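You operate a simulated robot arm through the tools that you are given. There is no shell and no other tool. Be economical: measure what you need, move in short steps, check, and stop when the job is done.

You are at the controls of a simulated robot arm. One attempt, no reset.

JOB
Jog a bottle up to the gate and stand it in the grey cup.
Fine: the bottle nearest the yellow gate by the table; shut that gate, hold the white button on the small box, open the gate once the bottle is there.
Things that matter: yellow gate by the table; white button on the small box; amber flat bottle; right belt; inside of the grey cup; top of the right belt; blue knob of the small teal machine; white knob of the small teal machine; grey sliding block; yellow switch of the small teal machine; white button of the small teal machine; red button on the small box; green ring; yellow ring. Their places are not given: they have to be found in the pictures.

Only the result counts: the job must be done as asked and must still hold three seconds after the hand-in. Knocking over, shifting, dropping, spilling or breaking anything else fails it.

ROBOT AND FRAMES
A 6-joint arm with a two-finger parallel gripper, fixed in place. Base frame: the origin is at the foot of the arm, x ahead of it, y to its left, z up. Readings come in m, degrees, newtons and seconds.
With the tool pointing down near the work surface it reaches from about 0.22 to 0.62 m from the base axis. Its first joint turns from -66.0 to 66.0 degrees. Payload 2.7 kg.
The TCP is the grasp point between the finger pads, 0.023 m short of the fingertips. In the tool frame z runs along the fingers and y along their closing line. The gripper opens to 0.094 m. The fingers are 0.038 m wide and 0.01 m thick; the gripper's body (0.054 by 0.096 m) begins 0.039 m behind the TCP.
Orientation is that of the tool frame in the base frame, as [roll, pitch, yaw] about the fixed x, y, z axes, in that order (R = Rz(yaw) Ry(pitch) Rx(roll)). With the fingers straight down and closing along the base's y, the tool's x points along the base's -x, its y along +y and its z along -z.

CONTROLS
- The arm moves only by the tool jog_arm. Its argument "targets" is a list of rows, each an object of numbers (a shift or turn left out is 0, a gripper value left out holds the last): "wx", "wy", "wz": the turn, a rotation vector about the base's x, y, z in degrees; "dx", "dy", "dz": the shift along the base's x, y, z in m; "hand": the gripper command, from -1 (fully open) to 1 (shut), values between in proportion. In form: [{"wx": .., "wy": .., "wz": .., "dx": .., "dy": .., "dz": .., "hand": ..}, ...]. A call has 1 to 12 rows; each row shifts and turns the commanded pose from where the row before left it. Rows are played at 5 a second. More than 0.05 m and 8.6 degrees between two rows, or a gripper value outside its range, and nothing of the call is played. A pose out of reach is approached as far as the arm can. The call stops where the force on the tool passes 60 N (or 10 N more than at its start, if that is more) or the arm is blocked; 0.2 s more then pass. Each finger travels about 0.045 m/s and halts on what it meets, pressing with about 45 N; the grip force reading is that of the motor and also rises with nothing between the fingers. The clock runs only during rows and for 0.2 s after the last one: add rows that do not move to give the fingers time. The reply holds the time, the measured pose of the TCP, the force on the tool along the base axes, the opening and the grip force, in the units named above and with some noise.
- Cameras (640 x 400 px; columns grow to the right, rows downward): "scene" is fixed at [0.0765, -0.4278, 1.4149]; the picture's right is [0.79, -0.62, 0.00], its down [-0.29, -0.37, -0.88] and it looks along [0.54, 0.70, -0.47] (base axes); focal length 280 px, centre (320, 200). "wrist" rides on the gripper at [-0.039, 0, -0.044] in the tool frame; the picture's right is [0.00, -1.00, 0.00], its down [0.97, 0.00, -0.24] and it looks along [0.24, 0.00, 0.97] (tool axes); focal length 218 px, centre (320, 200).
- capture(camera): a new picture of that camera. No time passes.
- probe_pixels(camera, pixels): there is no depth. For up to 12 entries [column, row, z] of the newest picture of that camera ("zoom" is the newest enlarged one), the place [x, y] in the base frame at which the ray of that pixel passes the height z, good to about 0.003 m. No time passes.
- inspect(camera, box): a new picture of the part [left, top, right, bottom] of that camera's present view, enlarged. No time passes.
- hand_in(): hands the job in; it is judged then, once.

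Keep the steps short. Do not move on a guess: measure, check each grasp and each placing, and mend mistakes. In all there are 80 turns and 46 pictures (those below and enlarged ones count). Leave the gripper open and the arm clear of the work at the hand-in unless told otherwise, and finish with a single line.

The tools are called after ">>>" by a JSON object that holds its "name" and its "arguments". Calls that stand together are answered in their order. jog_arm: Moves the arm, as the interface text tells. Its arguments: {"type":"object","properties":{"targets":{"type":"array"}},"required":["targets"]} The other tools are called the same way: capture (camera) takes a picture; probe_pixels (camera, pixels) gives the place at which the rays of pixels pass given heights; inspect (camera, box) takes an enlarged picture of a part of a camera's view; hand_in () hands the job in.

At the start:

```text
time: 0.0
ee_pos: [0.3449, -0.097, 1.3105]
tool_rot: [179.9, 0.0, 180.0]
wrist_force: [0.1, -1.1, -0.3]
opening: 0.0937
finger_force: 0.1
```

scene: 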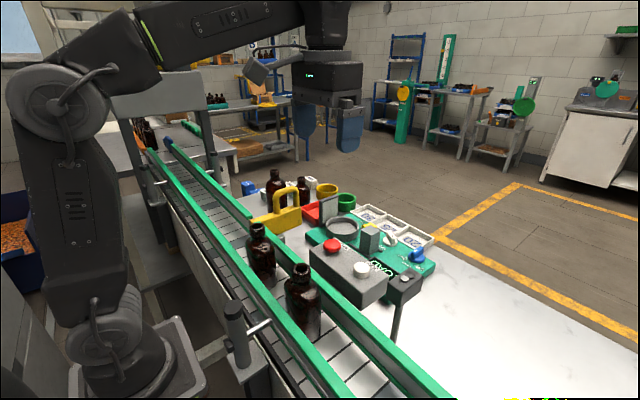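
wrist: 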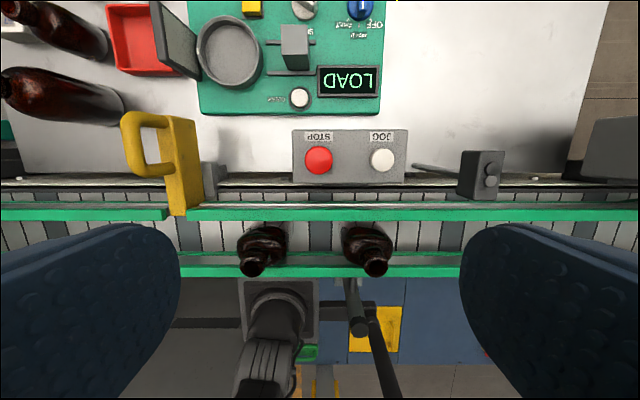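

The wrist picture shows the belt running along y, with two bottles on it near (262,250) and (367,250). The yellow gate is at (165,160) and the button box at (350,155). I'll enlarge the gate area in both cameras.

>>> {"name": "inspect", "arguments": {"camera": "scene", "box": [220, 160, 450, 304]}}

>>> {"name": "inspect", "arguments": {"camera": "wrist", "box": [80, 0, 420, 290]}}

```text
2.78 times, centred on (335, 232) of scene
```

zoom: 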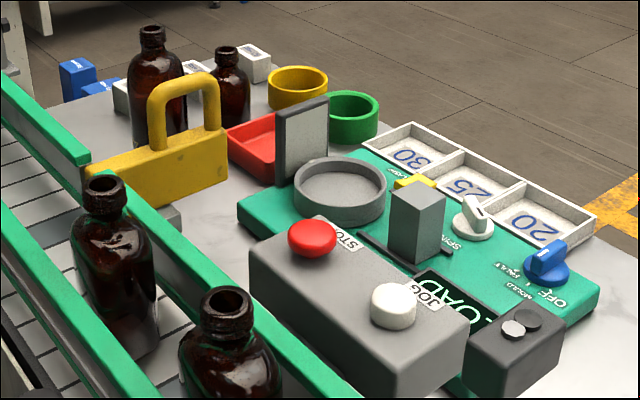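

```text
1.38 times, centred on (250, 145) of wrist
```

zoom: 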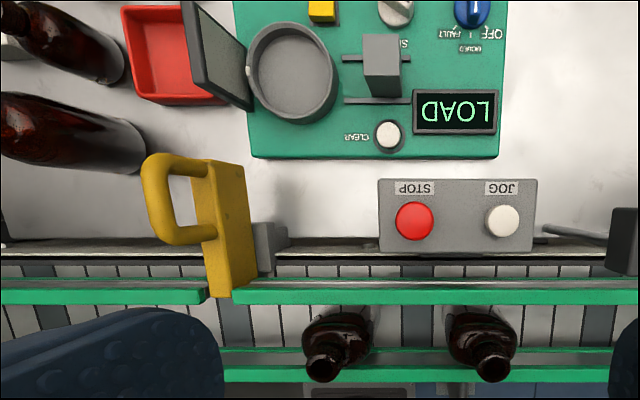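

The gate is a yellow blade lying along x with a loop handle on top, at about (0.385, 0.106) with its top near z 1.11. I'll move the arm above it at the present height and look straight down.

>>> {"name": "jog_arm", "arguments": {"targets": [{"dy": 0.04, "dx": 0.01, "hand": -1}, {"dy": 0.04, "dx": 0.01}, {"dy": 0.04, "dx": 0.01}, {"dy": 0.04, "dx": 0.01}, {"dy": 0.043}, {}]}}

>>> {"name": "capture", "arguments": {"camera": "wrist"}}

>>> {"name": "capture", "arguments": {"camera": "scene"}}

```text
time: 1.4
ee_pos: [0.385, 0.1075, 1.3095]
tool_rot: [-180.0, 0.0, 180.0]
wrist_force: [0.1, -0.6, 0.6]
opening: 0.094
finger_force: 0.0
```

```text
41 pictures are left
```

wrist: 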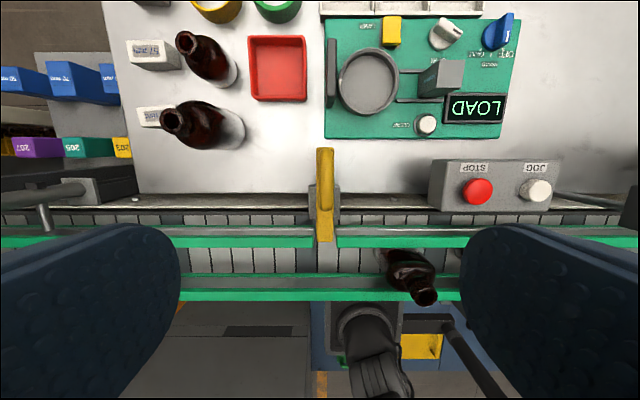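

```text
40 pictures are left
```

scene: 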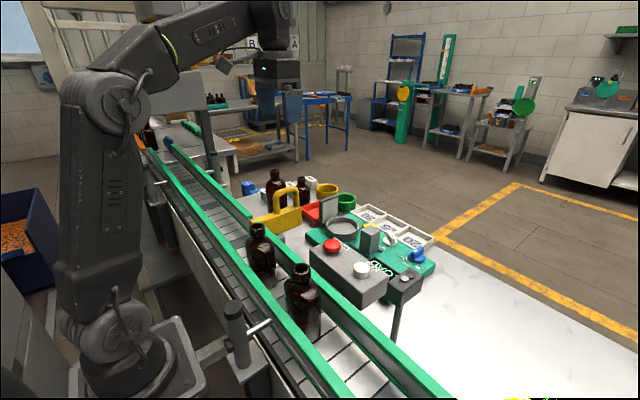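

The handle now shows at column 325, rows 148–212, and the blade's tip is at (325,242). I'll probe the handle, the rails, the bottle and the cup at likely heights in both cameras.

>>> {"name": "probe_pixels", "arguments": {"camera": "wrist", "pixels": [[325, 149, 1.11], [325, 211, 1.11], [325, 241, 1.06], [425, 298, 1.12], [425, 298, 1.08], [369, 82, 0.98], [369, 82, 1.0], [325, 230, 1.04], [400, 230, 1.03], [400, 248, 1.03], [400, 275, 1.03], [400, 300, 1.03]]}}

>>> {"name": "inspect", "arguments": {"camera": "scene", "box": [220, 160, 380, 260]}}

```text
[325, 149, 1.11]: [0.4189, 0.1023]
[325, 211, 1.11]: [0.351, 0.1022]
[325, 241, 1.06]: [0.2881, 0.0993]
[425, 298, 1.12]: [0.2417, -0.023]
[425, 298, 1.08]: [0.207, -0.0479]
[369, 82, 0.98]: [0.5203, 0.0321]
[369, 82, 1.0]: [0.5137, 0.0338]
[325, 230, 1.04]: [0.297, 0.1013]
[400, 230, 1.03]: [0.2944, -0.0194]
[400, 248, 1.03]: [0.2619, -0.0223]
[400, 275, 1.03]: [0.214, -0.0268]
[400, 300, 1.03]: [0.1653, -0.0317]
```

```text
4.00 times, centred on (300, 210) of scene
```

zoom: 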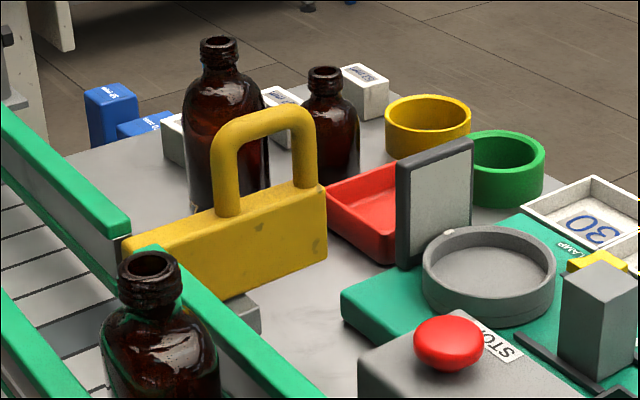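

Next I'll probe the handle top, blade corners, bottle mouth and cup in the enlarged scene view to settle their heights.

>>> {"name": "probe_pixels", "arguments": {"camera": "zoom", "pixels": [[262, 110, 1.11], [262, 110, 1.12], [228, 215, 1.05], [325, 188, 1.05], [123, 240, 1.05], [150, 265, 1.1], [150, 265, 1.12], [490, 240, 0.99], [490, 240, 1.01], [490, 310, 0.98], [123, 212, 1.03], [123, 212, 1.05]]}}

```text
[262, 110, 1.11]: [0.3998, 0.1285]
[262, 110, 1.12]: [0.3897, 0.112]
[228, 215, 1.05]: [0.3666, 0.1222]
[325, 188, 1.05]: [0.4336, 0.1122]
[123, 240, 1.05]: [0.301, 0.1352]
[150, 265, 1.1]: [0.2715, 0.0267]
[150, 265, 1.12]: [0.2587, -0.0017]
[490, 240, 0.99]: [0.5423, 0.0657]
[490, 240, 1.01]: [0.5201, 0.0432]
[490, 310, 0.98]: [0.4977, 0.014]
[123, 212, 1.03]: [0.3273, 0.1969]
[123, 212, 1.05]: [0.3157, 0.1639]
```

The handle's bar runs along x from 0.352 to 0.418 at y ≈ 0.102, with its top at about z 1.125. The blade's top is at about 1.057. I'll lower the open gripper over the bar to z ≈ 1.117, stopping short of the blade.

>>> {"name": "jog_arm", "arguments": {"targets": [{"dy": -0.0055, "dz": -0.04}, {"dz": -0.04}, {"dz": -0.04}, {"dz": -0.035}, {}]}}

>>> {"name": "capture", "arguments": {"camera": "wrist"}}

>>> {"name": "inspect", "arguments": {"camera": "scene", "box": [200, 140, 360, 240]}}

```text
time: 2.6
ee_pos: [0.3844, 0.1003, 1.1553]
tool_rot: [-180.0, 0.0, 180.0]
wrist_force: [0.3, 0.2, -1.0]
opening: 0.0942
finger_force: 0.0
```

```text
38 pictures are left
```

wrist: 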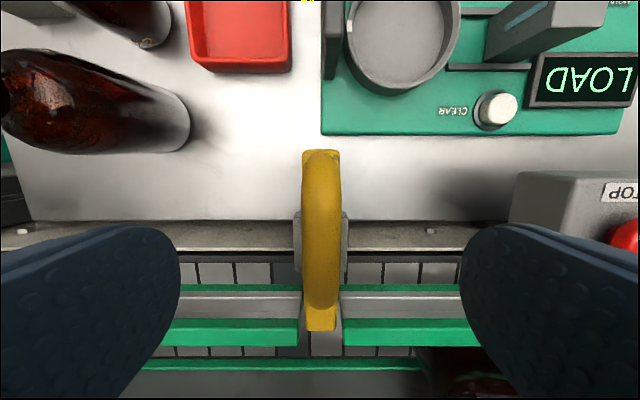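

```text
4.00 times, centred on (280, 190) of scene
```

zoom: 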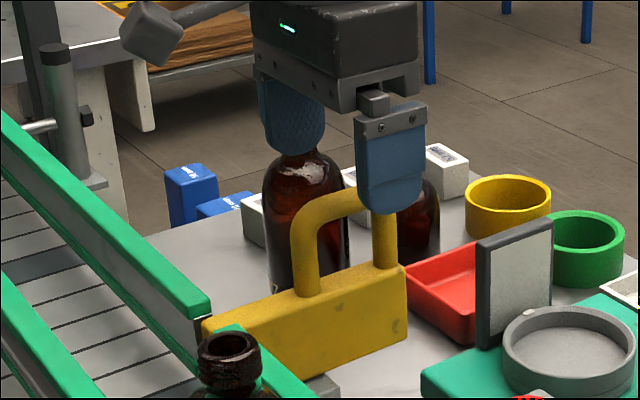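

The bar sits centred between the fingers. I'll go down 0.04 and close on it.

>>> {"name": "jog_arm", "arguments": {"targets": [{"dz": -0.02}, {"dz": -0.02}, {"hand": 1}, {}, {}, {}, {}, {}, {}]}}

>>> {"name": "inspect", "arguments": {"camera": "scene", "box": [200, 140, 360, 240]}}

```text
time: 4.6
ee_pos: [0.3848, 0.1006, 1.1147]
tool_rot: [-179.9, 0.0, 180.0]
wrist_force: [-0.1, -8.2, -1.4]
opening: 0.0156
finger_force: 44.7
```

```text
4.00 times, centred on (280, 190) of scene
```

zoom: 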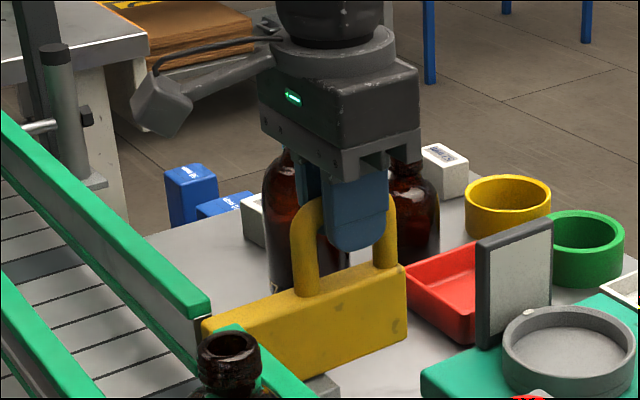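

The handle is gripped, with an opening of 0.0156 and 45 N. I'll slide the gate toward −x in small steps and watch the force, since it should end against a stop.

>>> {"name": "jog_arm", "arguments": {"targets": [{"dx": -0.015}, {"dx": -0.015}, {"dx": -0.015}, {"dx": -0.01}, {}]}}

>>> {"name": "inspect", "arguments": {"camera": "scene", "box": [170, 140, 360, 260]}}

```text
time: 5.8
ee_pos: [0.3296, 0.1002, 1.1147]
tool_rot: [179.9, -0.1, 179.9]
wrist_force: [-2.2, -17.8, 6.9]
opening: 0.0158
finger_force: 45.4
```

```text
3.33 times, centred on (265, 200) of scene
```

zoom: 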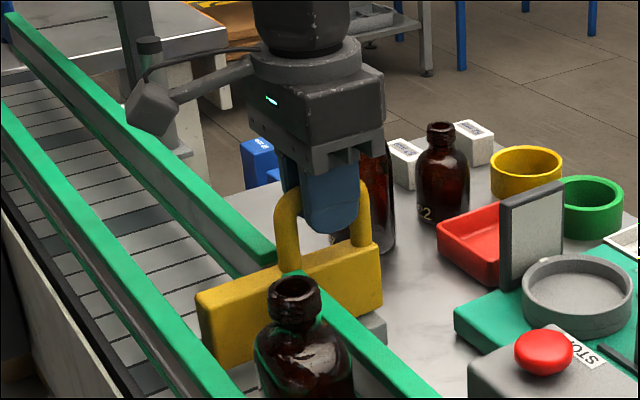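

The gate slides freely and its tip is now at about x 0.235. I'll keep going in small steps until it meets its stop.

>>> {"name": "jog_arm", "arguments": {"targets": [{"dx": -0.01, "dy": 0.001}, {"dx": -0.01}, {"dx": -0.01}, {"dx": -0.008}, {}]}}

>>> {"name": "inspect", "arguments": {"camera": "scene", "box": [170, 140, 360, 260]}}

```text
time: 7.0
ee_pos: [0.2956, 0.1011, 1.1166]
tool_rot: [-179.8, 0.7, -179.9]
wrist_force: [42.6, -20.3, 0.8]
opening: 0.016
finger_force: 44.9
```

```text
3.33 times, centred on (265, 200) of scene
```

zoom: 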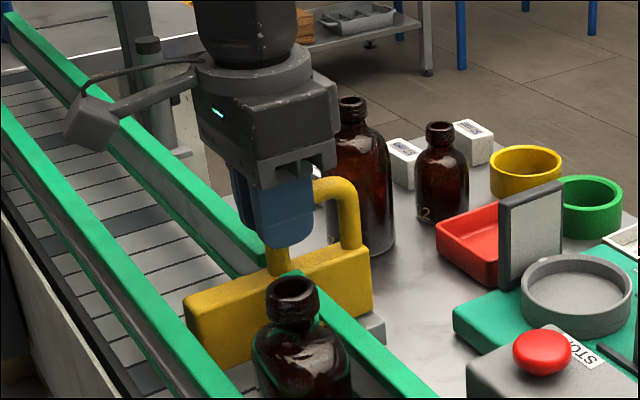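

The force along x rose to 43 N, so the gate has met its stop and spans the belt. I'll ease off 3 mm, open the fingers and lift clear.

>>> {"name": "jog_arm", "arguments": {"targets": [{"dx": 0.003}, {"hand": -1}, {}, {}, {}, {}, {"dz": 0.04}, {"dz": 0.05}, {"dz": 0.05}, {"dz": 0.04}, {}]}}

>>> {"name": "capture", "arguments": {"camera": "wrist"}}

>>> {"name": "inspect", "arguments": {"camera": "scene", "box": [170, 140, 490, 340]}}

```text
time: 9.4
ee_pos: [0.296, 0.1013, 1.2958]
tool_rot: [179.9, 0.0, -179.9]
wrist_force: [0.4, -0.5, -0.3]
opening: 0.094
finger_force: 0.0
```

```text
33 pictures are left
```

wrist: 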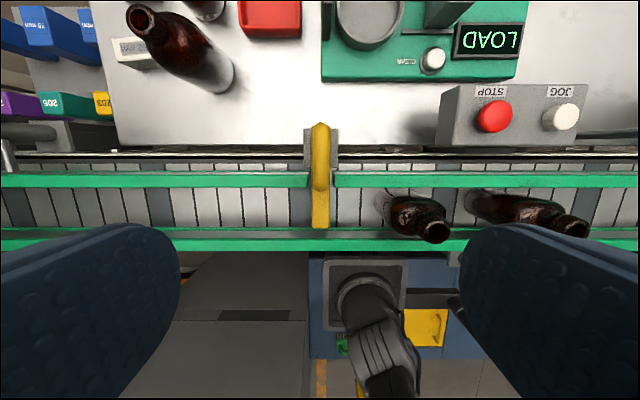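

```text
2.00 times, centred on (330, 240) of scene
```

zoom: 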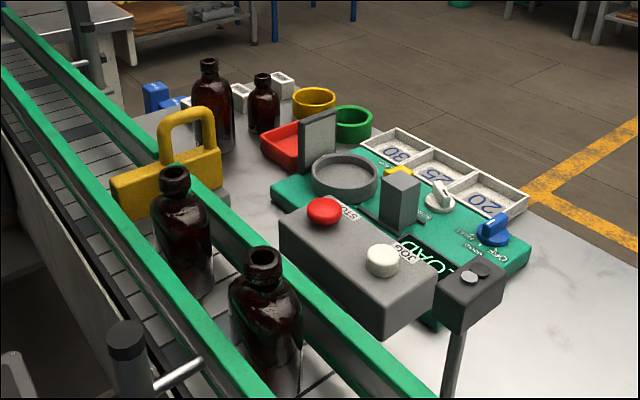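

The blade now crosses to the left rail, so the gate is shut. Next I'll find the JOG button, which is at (560,117) in the wrist view and (383,252) in the enlarged view.

>>> {"name": "probe_pixels", "arguments": {"camera": "wrist", "pixels": [[563, 116, 1.03], [563, 116, 1.05], [563, 116, 1.07], [433, 232, 1.13], [570, 228, 1.13]]}}

>>> {"name": "probe_pixels", "arguments": {"camera": "zoom", "pixels": [[383, 252, 1.03], [383, 252, 1.05], [383, 252, 1.07], [323, 206, 1.05], [174, 175, 1.13], [262, 256, 1.13]]}}

```text
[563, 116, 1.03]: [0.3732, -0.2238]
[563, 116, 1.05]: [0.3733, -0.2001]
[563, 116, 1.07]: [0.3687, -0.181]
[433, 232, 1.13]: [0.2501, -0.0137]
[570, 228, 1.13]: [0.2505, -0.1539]
```

```text
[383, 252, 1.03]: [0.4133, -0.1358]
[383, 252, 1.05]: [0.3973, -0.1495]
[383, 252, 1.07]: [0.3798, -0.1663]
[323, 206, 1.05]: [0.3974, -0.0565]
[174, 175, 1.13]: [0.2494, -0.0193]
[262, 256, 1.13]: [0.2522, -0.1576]
```

The two views agree on the JOG button at about (0.37, −0.173), z ≈ 1.08. I'll move above it with the fingers shutting, at a safe height, then look again.

>>> {"name": "jog_arm", "arguments": {"targets": [{"dy": -0.045, "dx": 0.012, "hand": 1}, {"dy": -0.045, "dx": 0.012}, {"dy": -0.045, "dx": 0.013}, {"dy": -0.045, "dx": 0.013}, {"dy": -0.045, "dx": 0.012}, {"dy": -0.049, "dx": 0.013}, {"dz": -0.04}, {"dz": -0.03}, {}, {}]}}

>>> {"name": "capture", "arguments": {"camera": "wrist"}}

>>> {"name": "capture", "arguments": {"camera": "scene"}}

```text
refused: row 6 steps farther than a row can; nothing moved
```

```text
31 pictures are left
```

wrist: 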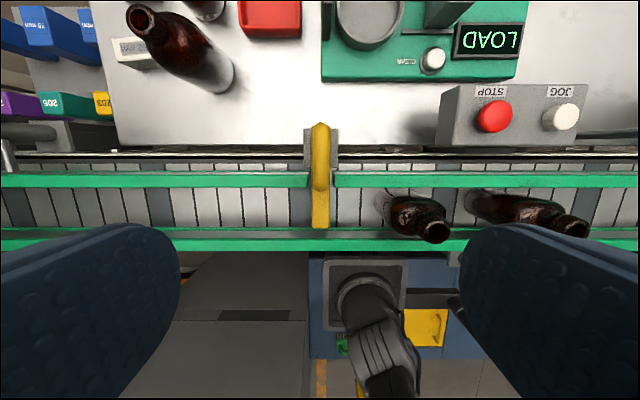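

```text
30 pictures are left
```

scene: 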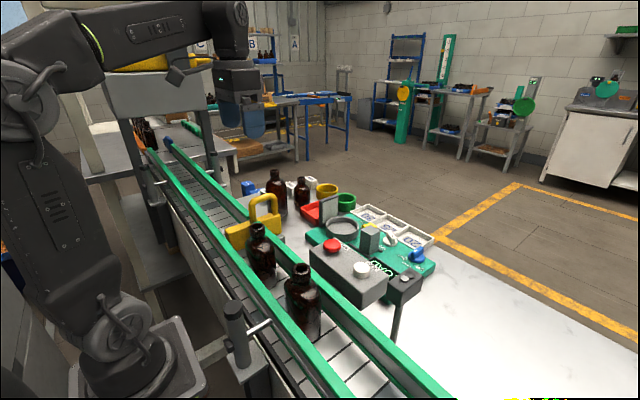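

The call was refused because its last shift was just over the limit. I'll repeat it with smaller rows.

>>> {"name": "jog_arm", "arguments": {"targets": [{"dy": -0.045, "dx": 0.012, "hand": 1}, {"dy": -0.045, "dx": 0.012}, {"dy": -0.045, "dx": 0.013}, {"dy": -0.045, "dx": 0.013}, {"dy": -0.045, "dx": 0.012}, {"dy": -0.045, "dx": 0.013}, {"dz": -0.04, "dy": -0.004}, {"dz": -0.03}, {}, {}]}}

>>> {"name": "capture", "arguments": {"camera": "wrist"}}

>>> {"name": "inspect", "arguments": {"camera": "scene", "box": [260, 180, 420, 320]}}

```text
time: 11.6
ee_pos: [0.3717, -0.1714, 1.224]
tool_rot: [180.0, 0.0, -179.9]
wrist_force: [0.2, -0.2, -0.8]
opening: 0.0
finger_force: 42.6
```

```text
29 pictures are left
```

wrist: 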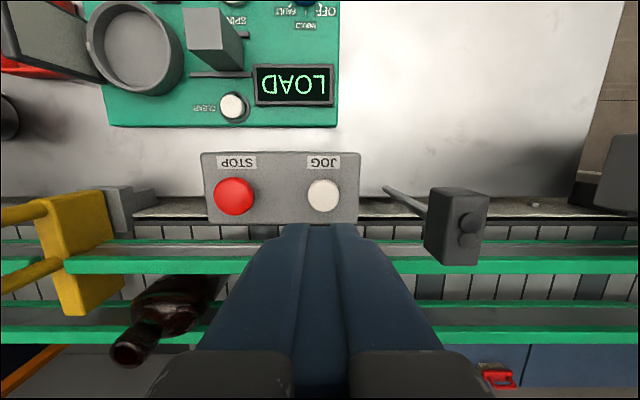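

```text
2.86 times, centred on (340, 250) of scene
```

zoom: 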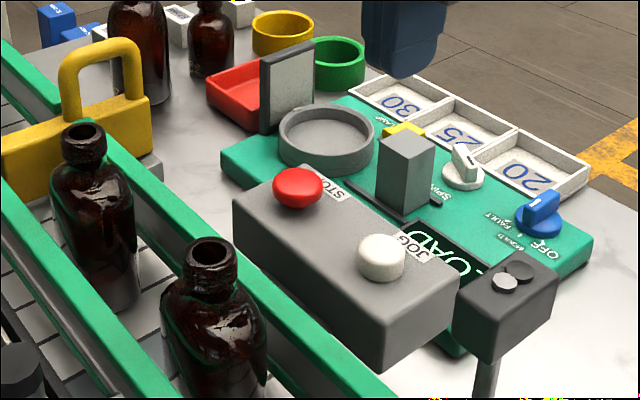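

Button JOG is now at (323,194) in the wrist view and about (382,248) in the enlarged one. I'll measure it again.

>>> {"name": "probe_pixels", "arguments": {"camera": "wrist", "pixels": [[323, 193, 1.04], [323, 193, 1.06], [323, 193, 1.08], [234, 194, 1.06], [455, 215, 1.08]]}}

>>> {"name": "probe_pixels", "arguments": {"camera": "zoom", "pixels": [[382, 246, 1.04], [382, 246, 1.06], [382, 246, 1.08]]}}

```text
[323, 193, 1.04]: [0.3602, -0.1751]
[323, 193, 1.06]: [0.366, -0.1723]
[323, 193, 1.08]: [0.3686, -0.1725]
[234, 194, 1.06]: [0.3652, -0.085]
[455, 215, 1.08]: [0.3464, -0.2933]
```

```text
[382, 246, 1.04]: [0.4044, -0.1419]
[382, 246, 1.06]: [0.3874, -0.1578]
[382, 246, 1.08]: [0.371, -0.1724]
```

The button is at (0.369, −0.1725) with its top at z ≈ 1.08. I'll come down to about 1 cm above it.

>>> {"name": "jog_arm", "arguments": {"targets": [{"dz": -0.04, "dx": -0.003, "dy": -0.001}, {"dz": -0.04}, {"dz": -0.03}, {}]}}

>>> {"name": "inspect", "arguments": {"camera": "scene", "box": [260, 180, 420, 320]}}

```text
time: 12.6
ee_pos: [0.369, -0.172, 1.1141]
tool_rot: [180.0, 0.0, -179.9]
wrist_force: [-0.2, 0.0, -0.2]
opening: 0.0
finger_force: 42.4
```

```text
2.86 times, centred on (340, 250) of scene
```

zoom: 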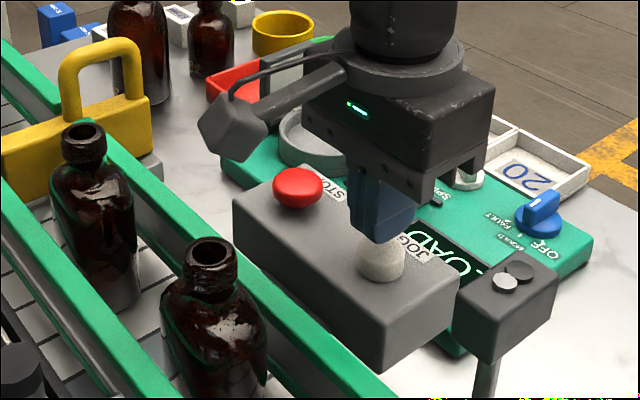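

The fingers are right over the button. I'll press down in 3 mm steps and watch the force.

>>> {"name": "jog_arm", "arguments": {"targets": [{"dz": -0.004}, {"dz": -0.003}, {"dz": -0.003}, {"dz": -0.003}, {"dz": -0.002}]}}

>>> {"name": "inspect", "arguments": {"camera": "scene", "box": [220, 180, 420, 320]}}

```text
time: 13.8
ee_pos: [0.3681, -0.1735, 1.1005]
tool_rot: [-180.0, 0.2, -179.9]
wrist_force: [1.0, -0.3, 3.0]
opening: 0.0
finger_force: 42.4
```

```text
2.86 times, centred on (320, 250) of scene
```

zoom: 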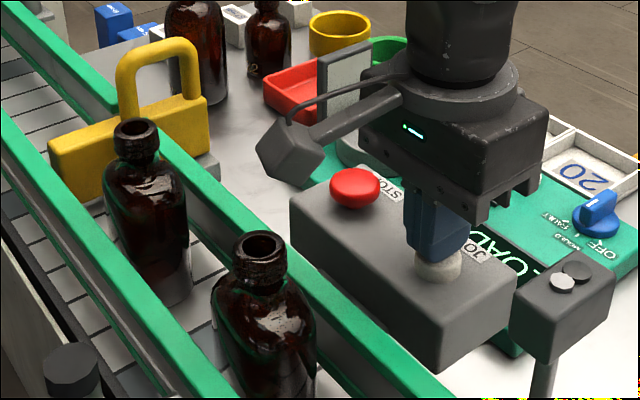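

There is light contact at 3 N. I'll press a bit deeper and hold briefly.

>>> {"name": "jog_arm", "arguments": {"targets": [{"dz": -0.002}, {"dz": -0.002}, {}]}}

>>> {"name": "inspect", "arguments": {"camera": "scene", "box": [220, 180, 420, 320]}}

```text
time: 14.6
ee_pos: [0.3673, -0.172, 1.0965]
tool_rot: [-179.9, 0.2, -179.9]
wrist_force: [-1.2, 0.1, 18.9]
opening: 0.0
finger_force: 42.4
```

```text
2.86 times, centred on (320, 250) of scene
```

zoom: 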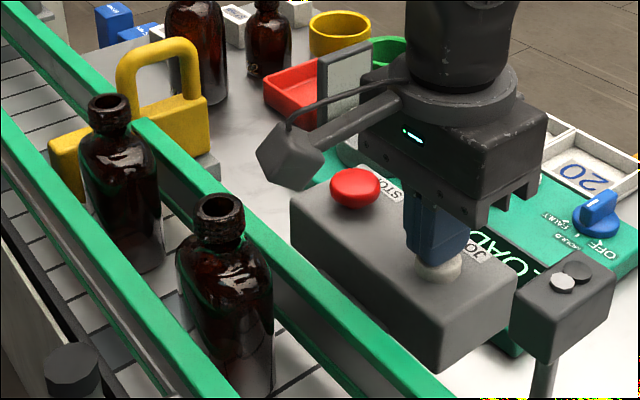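

The belt runs. I'll measure how far the front bottle has come.

>>> {"name": "probe_pixels", "arguments": {"camera": "zoom", "pixels": [[109, 107, 1.13], [220, 207, 1.13], [50, 150, 1.057], [83, 135, 1.057]]}}

```text
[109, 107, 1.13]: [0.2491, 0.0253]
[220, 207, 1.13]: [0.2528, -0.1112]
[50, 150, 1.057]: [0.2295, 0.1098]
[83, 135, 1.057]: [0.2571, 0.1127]
```

The bottle is at y 0.025 and moving about 0.07 m/s, and the gate's face is at y ≈ 0.09. I'll hold another 0.4 s.

>>> {"name": "jog_arm", "arguments": {"targets": [{}]}}

>>> {"name": "inspect", "arguments": {"camera": "scene", "box": [220, 180, 420, 320]}}

```text
time: 15.0
ee_pos: [0.367, -0.1727, 1.0969]
tool_rot: [-179.8, 0.1, -179.9]
wrist_force: [-1.6, -0.2, 21.1]
opening: 0.0
finger_force: 42.0
```

```text
2.86 times, centred on (320, 250) of scene
```

zoom: 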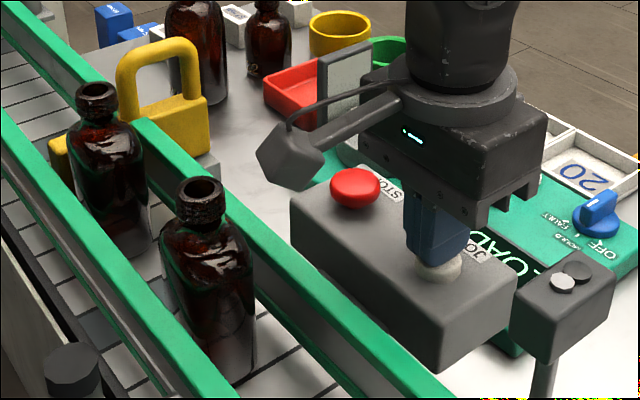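

>>> {"name": "probe_pixels", "arguments": {"camera": "zoom", "pixels": [[97, 95, 1.13], [200, 189, 1.13]]}}

>>> {"name": "jog_arm", "arguments": {"targets": [{}]}}

>>> {"name": "inspect", "arguments": {"camera": "scene", "box": [220, 180, 420, 320]}}

```text
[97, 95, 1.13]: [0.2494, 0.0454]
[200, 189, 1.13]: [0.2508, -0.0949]
```

```text
time: 15.4
ee_pos: [0.3679, -0.1723, 1.0959]
tool_rot: [-179.9, 0.1, -179.9]
wrist_force: [-0.4, -1.2, 23.0]
opening: 0.0003
finger_force: 42.4
```

```text
2.86 times, centred on (320, 250) of scene
```

zoom: 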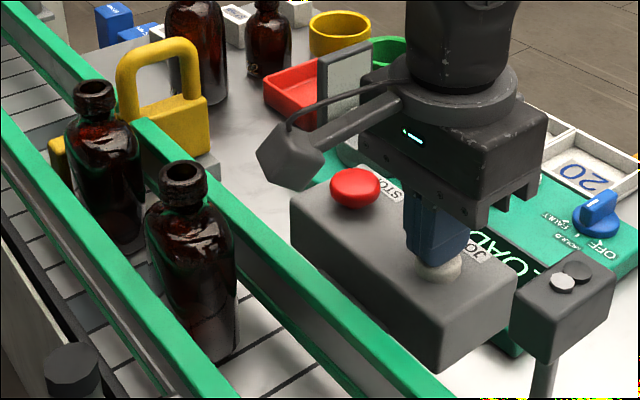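

The front bottle has nearly stopped, moving only 3 px while the second moved 20. It has reached the gate, so I'll release the button by lifting now.

>>> {"name": "jog_arm", "arguments": {"targets": [{"dz": 0.03}, {"dz": 0.05}, {"dz": 0.05}, {"dz": 0.03}, {}]}}

>>> {"name": "inspect", "arguments": {"camera": "scene", "box": [220, 180, 420, 320]}}

```text
time: 16.6
ee_pos: [0.3668, -0.1733, 1.2566]
tool_rot: [-180.0, 0.0, 180.0]
wrist_force: [-0.9, -0.3, 0.1]
opening: 0.0002
finger_force: 42.3
```

```text
2.86 times, centred on (320, 250) of scene
```

zoom: 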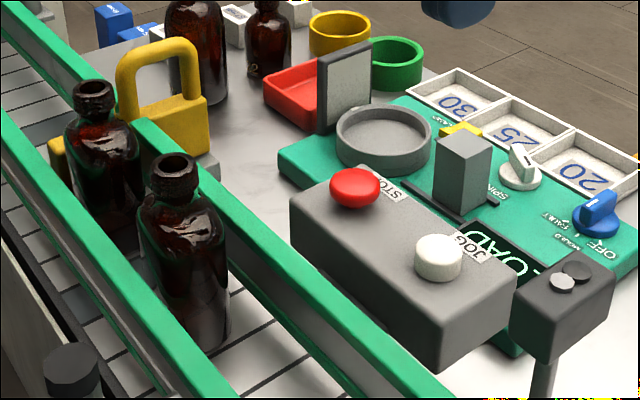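

The bottle stands upright at the gate and the belt has stopped. Next I'll open the gate, going above its handle at about (0.32, 0.101) with the fingers half open to stay clear of the bottle.

>>> {"name": "jog_arm", "arguments": {"targets": [{"dy": 0.045, "dx": -0.008, "hand": 0}, {"dy": 0.045, "dx": -0.008}, {"dy": 0.045, "dx": -0.008}, {"dy": 0.045, "dx": -0.008}, {"dy": 0.045, "dx": -0.008}, {"dy": 0.045}, {"dy": 0.005}, {}]}}

>>> {"name": "capture", "arguments": {"camera": "wrist"}}

```text
time: 18.4
ee_pos: [0.3267, 0.1033, 1.2552]
tool_rot: [180.0, 0.0, -179.9]
wrist_force: [1.3, -0.1, -0.4]
opening: 0.047
finger_force: 0.1
```

```text
21 pictures are left
```

wrist: 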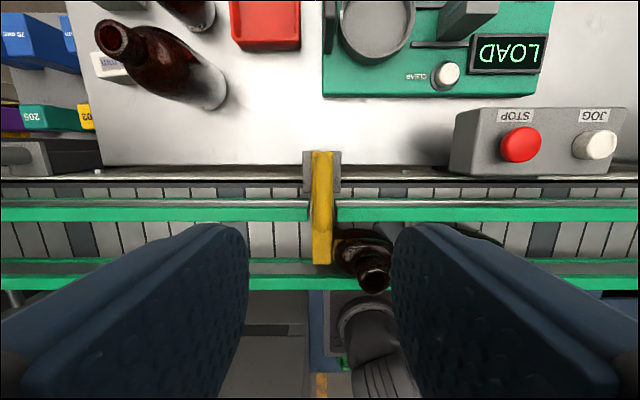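

I'll locate the handle and the bottle's mouth from this picture.

>>> {"name": "probe_pixels", "arguments": {"camera": "wrist", "pixels": [[322, 157, 1.12], [322, 238, 1.12], [322, 263, 1.057], [308, 255, 1.057], [332, 255, 1.057], [375, 280, 1.13], [392, 281, 1.13], [358, 281, 1.13]]}}

```text
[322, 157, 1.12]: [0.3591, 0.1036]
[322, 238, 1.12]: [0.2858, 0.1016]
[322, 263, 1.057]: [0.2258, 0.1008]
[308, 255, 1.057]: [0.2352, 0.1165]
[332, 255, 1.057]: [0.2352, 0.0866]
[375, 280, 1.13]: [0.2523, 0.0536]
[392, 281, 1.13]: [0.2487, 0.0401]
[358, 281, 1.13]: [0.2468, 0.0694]
```

The handle spans x 0.287–0.352 at y ≈ 0.101. The bottle's neck at (0.25, 0.054) stays clear of the fingers. I'll go down and grip.

>>> {"name": "jog_arm", "arguments": {"targets": [{"dz": -0.04, "dy": -0.002}, {"dz": -0.04}, {"dz": -0.03}, {"dz": -0.03}, {}, {"hand": 1}, {}, {}, {}, {}]}}

>>> {"name": "inspect", "arguments": {"camera": "scene", "box": [200, 150, 360, 250]}}

```text
time: 20.6
ee_pos: [0.3263, 0.0996, 1.1167]
tool_rot: [-179.9, 0.0, -180.0]
wrist_force: [0.1, 7.3, -5.7]
opening: 0.0157
finger_force: 45.0
```

```text
4.00 times, centred on (280, 200) of scene
```

zoom: 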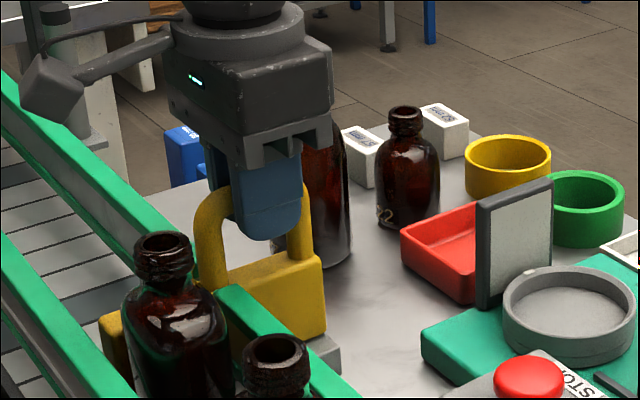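

The grip is good. I'll pull the gate back toward +x in small steps.

>>> {"name": "jog_arm", "arguments": {"targets": [{"dx": 0.008}, {"dx": 0.01}, {"dx": 0.012}, {"dx": 0.012}, {"dx": 0.012}, {"dx": 0.008}, {}]}}

>>> {"name": "inspect", "arguments": {"camera": "scene", "box": [200, 150, 360, 250]}}

```text
time: 22.2
ee_pos: [0.3872, 0.1002, 1.1171]
tool_rot: [179.9, -0.1, -179.9]
wrist_force: [-16.8, 8.3, 3.1]
opening: 0.0157
finger_force: 44.6
```

```text
4.00 times, centred on (280, 200) of scene
```

zoom: 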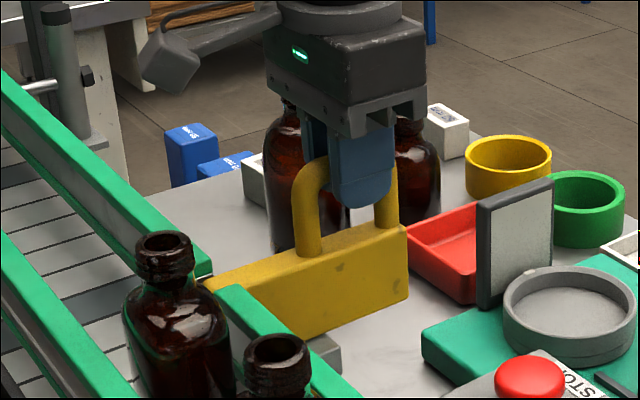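

The blade is back where it started, the force reads −17 N at its stop, and the bottle still stands. I'll release, lift, and go above the bottle at about (0.25, 0.054) for a look.

>>> {"name": "jog_arm", "arguments": {"targets": [{"dx": -0.001, "hand": 0}, {}, {}, {"hand": -1, "dz": 0.04}, {"dz": 0.05}, {"dz": 0.04}, {"dx": -0.04, "dy": -0.015}, {"dx": -0.045, "dy": -0.015}, {"dx": -0.045, "dy": -0.015}, {}]}}

>>> {"name": "capture", "arguments": {"camera": "wrist"}}

>>> {"name": "inspect", "arguments": {"camera": "scene", "box": [200, 190, 296, 250]}}

```text
time: 24.4
ee_pos: [0.2583, 0.0529, 1.2446]
tool_rot: [179.9, 0.0, -179.9]
wrist_force: [0.0, -0.7, -0.8]
opening: 0.094
finger_force: 0.0
```

```text
18 pictures are left
```

wrist: 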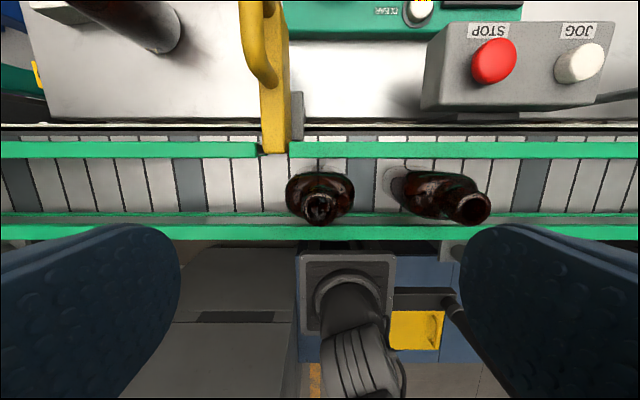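

```text
6.67 times, centred on (248, 220) of scene
```

zoom: 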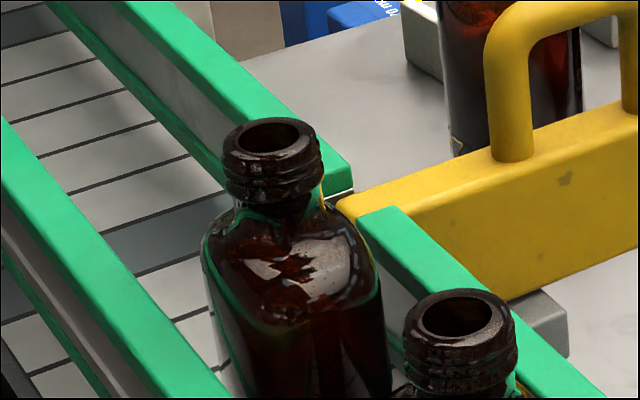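

From above, the bottle is wide along y and narrow along x, with its neck at about (0.25, 0.054). Before grasping I'll measure the cup and its surroundings in the scene view.

>>> {"name": "inspect", "arguments": {"camera": "scene", "box": [296, 180, 408, 250]}}

>>> {"name": "probe_pixels", "arguments": {"camera": "wrist", "pixels": [[321, 208, 1.13], [305, 208, 1.13], [337, 208, 1.13], [468, 208, 1.13], [287, 190, 1.08], [355, 190, 1.08], [400, 158, 1.06], [400, 142, 1.06], [400, 218, 1.06], [400, 240, 1.06]]}}

>>> {"name": "probe_pixels", "arguments": {"camera": "scene", "pixels": [[281.5, 302.4, 0.97], [281.5, 302.4, 0.99], [281.5, 302.4, 1.01]]}}

```text
5.71 times, centred on (352, 215) of scene
```

zoom: 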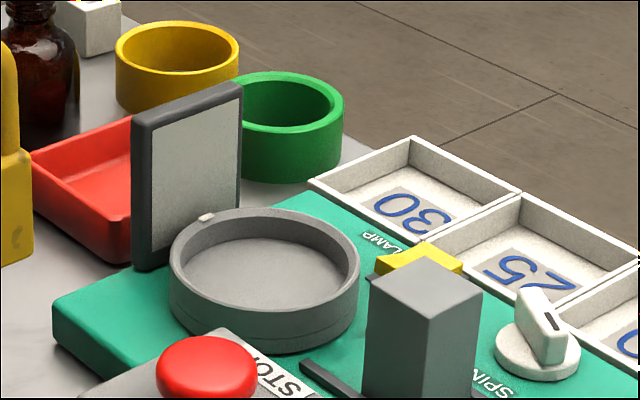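

```text
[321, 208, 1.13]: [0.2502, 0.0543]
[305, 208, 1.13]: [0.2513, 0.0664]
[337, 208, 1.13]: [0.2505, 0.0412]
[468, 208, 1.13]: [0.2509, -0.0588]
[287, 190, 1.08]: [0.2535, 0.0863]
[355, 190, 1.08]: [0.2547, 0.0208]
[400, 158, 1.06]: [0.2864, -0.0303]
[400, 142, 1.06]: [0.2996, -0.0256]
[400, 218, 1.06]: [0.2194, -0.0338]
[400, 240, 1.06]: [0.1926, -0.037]
```

```text
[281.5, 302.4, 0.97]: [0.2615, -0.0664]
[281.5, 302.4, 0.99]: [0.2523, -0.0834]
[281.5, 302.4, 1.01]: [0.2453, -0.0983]
```

Next I'll probe the cup's rim and floor and the upright plate in this enlarged view.

>>> {"name": "probe_pixels", "arguments": {"camera": "zoom", "pixels": [[265, 255, 0.99], [265, 255, 1.0], [265, 255, 1.01], [265, 280, 0.98], [265, 280, 0.97], [170, 262, 1.0], [359, 262, 1.0], [140, 120, 1.05], [140, 120, 1.07], [235, 90, 1.05], [235, 90, 1.07], [142, 268, 0.97]]}}

```text
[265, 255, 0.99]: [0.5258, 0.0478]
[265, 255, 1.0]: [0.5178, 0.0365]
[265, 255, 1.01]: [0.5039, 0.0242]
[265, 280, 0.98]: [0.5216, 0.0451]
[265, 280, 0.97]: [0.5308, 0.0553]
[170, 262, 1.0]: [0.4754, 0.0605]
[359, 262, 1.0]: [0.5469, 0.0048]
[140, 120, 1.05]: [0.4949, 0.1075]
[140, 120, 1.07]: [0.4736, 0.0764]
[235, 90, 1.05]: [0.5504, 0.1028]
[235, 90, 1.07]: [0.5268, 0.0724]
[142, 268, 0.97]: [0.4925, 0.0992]
```

The cup's centre is at about (0.5165, 0.0355) with its rim at z ≈ 1.00, and it is roughly 0.078 across inside. The plate's top is at about 1.06. The bottle's rim is at about z 1.13, and its neck reaches down to about 1.105. I'll lower the gripper to TCP z ≈ 1.124 around the neck.

>>> {"name": "jog_arm", "arguments": {"targets": [{"dx": -0.008, "dy": 0.001}, {"dz": -0.03}, {"dz": -0.03}, {"dz": -0.03}, {"dz": -0.03}, {}]}}

>>> {"name": "capture", "arguments": {"camera": "wrist"}}

>>> {"name": "inspect", "arguments": {"camera": "scene", "box": [200, 190, 296, 250]}}

```text
time: 25.8
ee_pos: [0.2506, 0.056, 1.1252]
tool_rot: [180.0, 0.1, 179.9]
wrist_force: [-0.3, -0.2, -0.2]
opening: 0.0941
finger_force: 0.1
```

```text
15 pictures are left
```

wrist: 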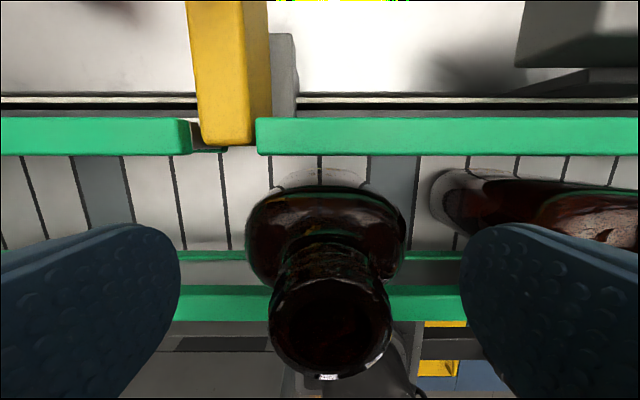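

```text
6.67 times, centred on (248, 220) of scene
```

zoom: 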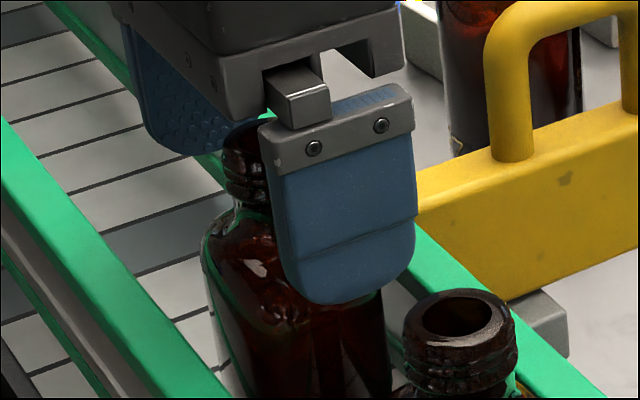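

The neck is centred in x and about 2 mm toward −y. I'll correct that and close on the neck.

>>> {"name": "jog_arm", "arguments": {"targets": [{"dy": -0.002}, {"hand": 0}, {}, {"hand": 1}, {}, {}, {}, {}]}}

>>> {"name": "inspect", "arguments": {"camera": "scene", "box": [200, 190, 296, 250]}}

```text
time: 27.6
ee_pos: [0.2498, 0.0538, 1.127]
tool_rot: [-179.9, 0.0, -180.0]
wrist_force: [0.1, -0.3, -0.1]
opening: 0.0268
finger_force: 45.2
```

```text
6.67 times, centred on (248, 220) of scene
```

zoom: 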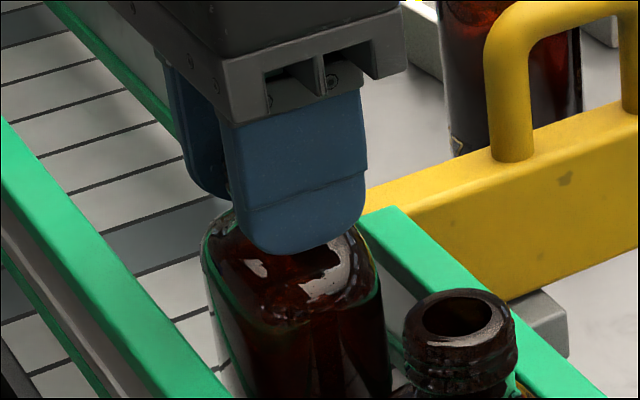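

The neck is held at 0.027 opening and 45 N. I'll lift straight up in short steps and check.

>>> {"name": "jog_arm", "arguments": {"targets": [{"dz": 0.01}, {"dz": 0.02}, {"dz": 0.03}, {"dz": 0.03}, {"dz": 0.03}, {"dz": 0.03}, {"dz": 0.02}, {}]}}

>>> {"name": "capture", "arguments": {"camera": "scene"}}

```text
time: 29.4
ee_pos: [0.2496, 0.0544, 1.2952]
tool_rot: [-180.0, 0.0, 180.0]
wrist_force: [-0.5, -0.5, -1.6]
opening: 0.0267
finger_force: 45.3
```

```text
12 pictures are left
```

scene: 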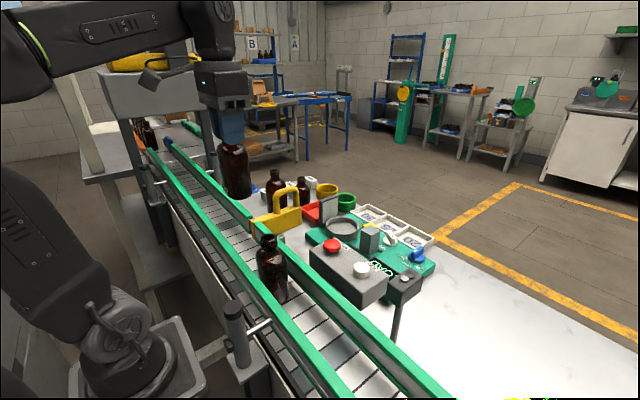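

The bottle hangs upright and clear. I'll carry it across to above the cup at (0.5165, 0.0355), staying at this height.

>>> {"name": "jog_arm", "arguments": {"targets": [{"dx": 0.03, "dy": -0.009}, {"dx": 0.04, "dy": -0.01}, {"dx": 0.04}, {"dx": 0.04}, {"dx": 0.04}, {"dx": 0.04}, {"dx": 0.025}, {"dx": 0.012}, {}, {}]}}

>>> {"name": "capture", "arguments": {"camera": "wrist"}}

>>> {"name": "inspect", "arguments": {"camera": "scene", "box": [270, 130, 430, 250]}}

```text
time: 31.6
ee_pos: [0.498, 0.0335, 1.2755]
tool_rot: [180.0, 0.0, -180.0]
wrist_force: [0.0, -0.5, -2.0]
opening: 0.0265
finger_force: 45.0
out of reach, approached as far as the arm can: row 6, 7, 8
```

```text
11 pictures are left
```

wrist: 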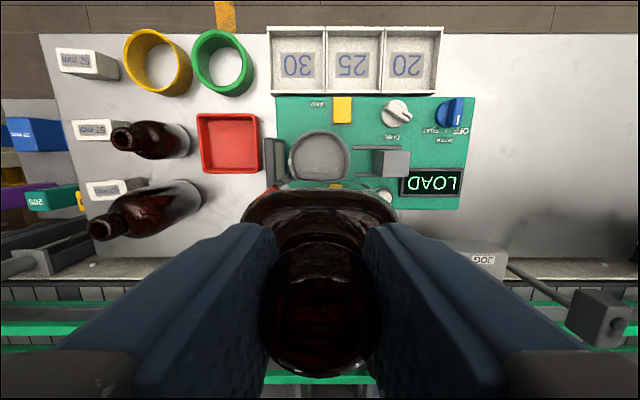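

```text
3.33 times, centred on (350, 190) of scene
```

zoom: 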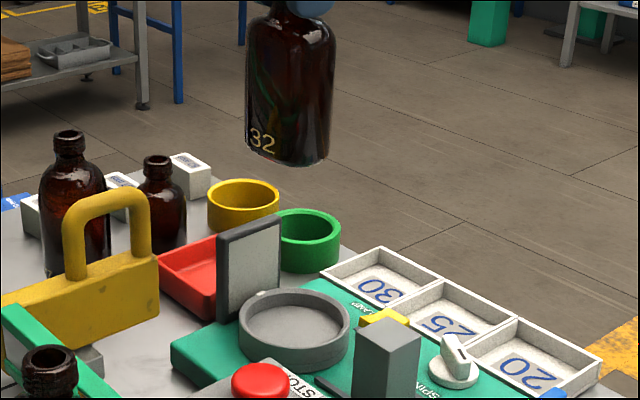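

The arm couldn't reach (0.517, …) at that height and sagged to z 1.275. The cup's rim centre reads (320,157) in the wrist view, so I'll lower a little, where the reach is better, and look at the pose.

>>> {"name": "jog_arm", "arguments": {"targets": [{"dz": -0.02}, {"dz": -0.02}, {"dz": -0.02}, {}, {}]}}

>>> {"name": "probe_pixels", "arguments": {"camera": "wrist", "pixels": [[319.5, 157, 1.0], [289, 158, 1.0], [350, 158, 1.0], [319.5, 131, 1.0]]}}

```text
time: 32.8
ee_pos: [0.4967, 0.034, 1.2154]
tool_rot: [-179.9, 0.0, 179.9]
wrist_force: [0.2, 0.3, -1.2]
opening: 0.0268
finger_force: 44.8
```

```text
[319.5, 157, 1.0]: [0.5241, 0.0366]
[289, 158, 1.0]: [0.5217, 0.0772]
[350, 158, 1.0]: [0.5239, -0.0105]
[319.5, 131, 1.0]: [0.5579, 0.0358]
```

The commanded pose is now consistent with the measured one. The estimates put the cup centre at (0.520, 0.035), so I'll shift over it and check the alignment with both cameras.

>>> {"name": "jog_arm", "arguments": {"targets": [{"dx": 0.012, "dy": 0.001}, {"dx": 0.0115}, {"dz": -0.02}, {}, {}]}}

>>> {"name": "capture", "arguments": {"camera": "wrist"}}

>>> {"name": "inspect", "arguments": {"camera": "scene", "box": [290, 160, 402, 250]}}

```text
time: 34.0
ee_pos: [0.5211, 0.0354, 1.1969]
tool_rot: [180.0, 0.0, -180.0]
wrist_force: [0.1, 0.1, -0.9]
opening: 0.0267
finger_force: 44.9
```

```text
9 pictures are left
```

wrist: 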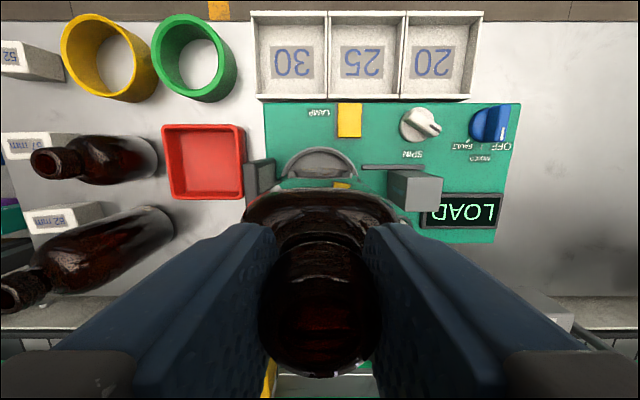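

```text
4.44 times, centred on (346, 205) of scene
```

zoom: 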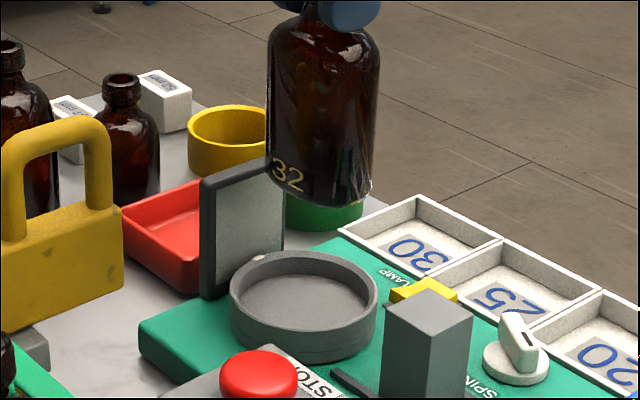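

In y the cup arc (columns 281–358) is centred on the bottle. I'll check x by probing the cup's far rim in the wrist view and the rim and bottle edges in the scene view.

>>> {"name": "probe_pixels", "arguments": {"camera": "wrist", "pixels": [[319.5, 147, 1.0], [281, 176, 1.0], [358, 176, 1.0], [319, 152, 1.0], [347, 120, 0.985]]}}

>>> {"name": "probe_pixels", "arguments": {"camera": "zoom", "pixels": [[303, 250, 1.0], [303, 293, 1.0], [229, 298, 1.0], [377, 298, 1.0], [267, 180, 1.075], [371, 190, 1.075], [320, 205, 1.07]]}}

```text
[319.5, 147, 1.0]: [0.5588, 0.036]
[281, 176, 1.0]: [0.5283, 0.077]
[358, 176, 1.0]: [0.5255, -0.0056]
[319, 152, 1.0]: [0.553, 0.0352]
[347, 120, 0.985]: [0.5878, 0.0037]
```

```text
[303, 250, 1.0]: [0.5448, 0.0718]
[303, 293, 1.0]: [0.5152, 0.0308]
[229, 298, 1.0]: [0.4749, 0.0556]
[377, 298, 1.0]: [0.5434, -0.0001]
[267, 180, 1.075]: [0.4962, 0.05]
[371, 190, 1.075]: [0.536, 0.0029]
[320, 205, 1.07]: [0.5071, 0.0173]
```

The wrist view puts the far outer rim at x 0.5585, and with an outer radius of about 0.0445 that gives a centre of x ≈ 0.5145. The scene comparison also says the bottle is about 6–7 mm too far in +x. I'll shift −6 mm and lower to just above the rim.

>>> {"name": "jog_arm", "arguments": {"targets": [{"dx": -0.006}, {"dz": -0.02}, {"dz": -0.02}, {"dz": -0.01}, {}, {}]}}

>>> {"name": "inspect", "arguments": {"camera": "scene", "box": [300, 170, 396, 240]}}

>>> {"name": "capture", "arguments": {"camera": "wrist"}}

```text
time: 35.4
ee_pos: [0.5158, 0.0341, 1.1458]
tool_rot: [180.0, 0.0, 179.9]
wrist_force: [-0.1, 0.5, -0.9]
opening: 0.0268
finger_force: 44.8
```

```text
5.71 times, centred on (348, 205) of scene
```

zoom: 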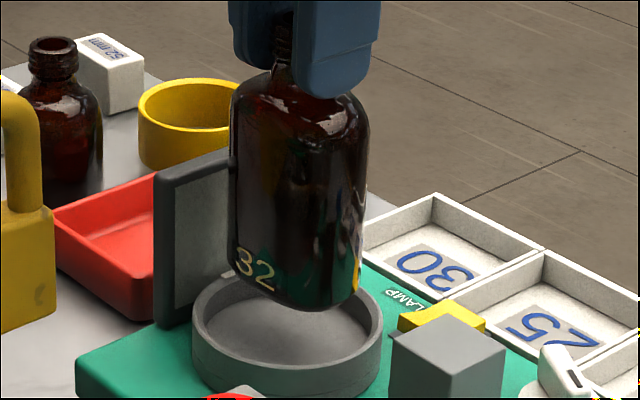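

```text
6 pictures are left
```

wrist: 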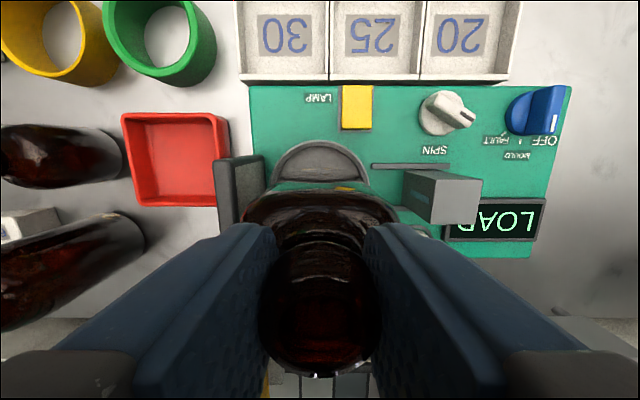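

In y the bottle and cup line up. In x the scene and wrist views together suggest another −2.5 mm. I'll make that shift and lower in small steps while watching the force.

>>> {"name": "jog_arm", "arguments": {"targets": [{"dx": -0.0025}, {}, {"dz": -0.006}, {"dz": -0.006}, {"dz": -0.006}, {"dz": -0.006}, {}]}}

>>> {"name": "inspect", "arguments": {"camera": "scene", "box": [300, 170, 396, 240]}}

```text
time: 37.0
ee_pos: [0.5139, 0.0343, 1.1211]
tool_rot: [-180.0, 0.1, 180.0]
wrist_force: [-0.1, -0.4, -1.1]
opening: 0.0268
finger_force: 45.2
```

```text
5.71 times, centred on (348, 205) of scene
```

zoom: 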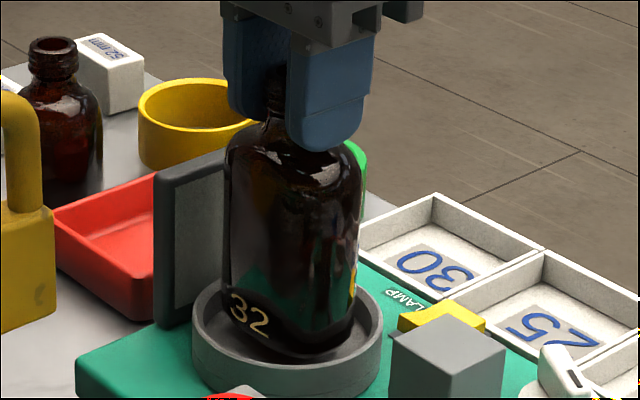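

The bottle is well centred (edges 222–355 against the cup's 192–383), its base is inside the rim, and nothing touches. I'll lower in 3 mm steps until contact shows.

>>> {"name": "jog_arm", "arguments": {"targets": [{"dz": -0.003}, {"dz": -0.003}, {"dz": -0.003}, {"dz": -0.003}, {}]}}

```text
time: 38.2
ee_pos: [0.5132, 0.0344, 1.1115]
tool_rot: [-180.0, 0.3, -179.9]
wrist_force: [-7.0, 1.0, 23.6]
opening: 0.0267
finger_force: 44.8
```

There is contact at TCP z 1.1115 with 24 N up. I'll check whether that is the cup's floor.

>>> {"name": "inspect", "arguments": {"camera": "scene", "box": [310, 190, 382, 240]}}

```text
8.00 times, centred on (346, 215) of scene
```

zoom: 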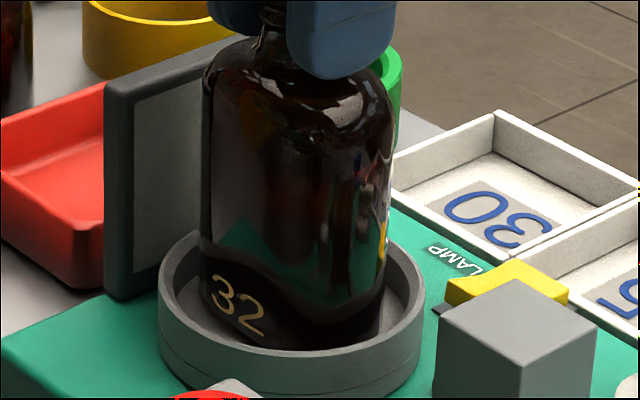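

The bottle's base is inside the rim, and the height matches the cup's floor: rim at 1.00 less about 0.014 depth, against a base at about 0.985. I'll ease 2 mm, open partly, wait, and lift straight up.

>>> {"name": "jog_arm", "arguments": {"targets": [{"dz": 0.002}, {"hand": 0.6}, {"hand": 0.1}, {"hand": 0}, {}, {}, {"dz": 0.01}, {"dz": 0.02}, {"dz": 0.03}, {"dz": 0.03}, {"dz": 0.02}, {}]}}

>>> {"name": "inspect", "arguments": {"camera": "scene", "box": [280, 160, 408, 240]}}

```text
time: 40.8
ee_pos: [0.5129, 0.0338, 1.221]
tool_rot: [179.9, 0.0, -180.0]
wrist_force: [0.6, 1.1, -1.4]
opening: 0.0469
finger_force: 0.0
```

```text
5.00 times, centred on (344, 200) of scene
```

zoom: 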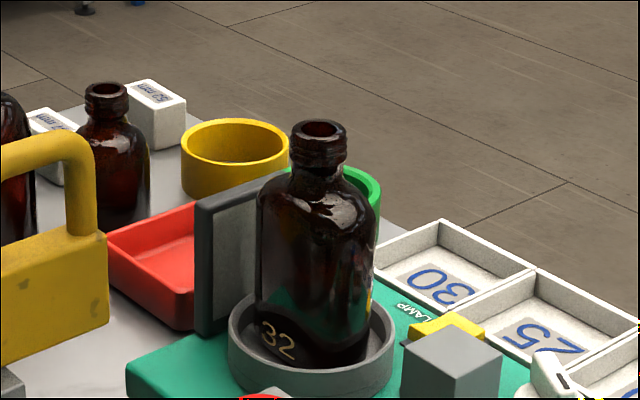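

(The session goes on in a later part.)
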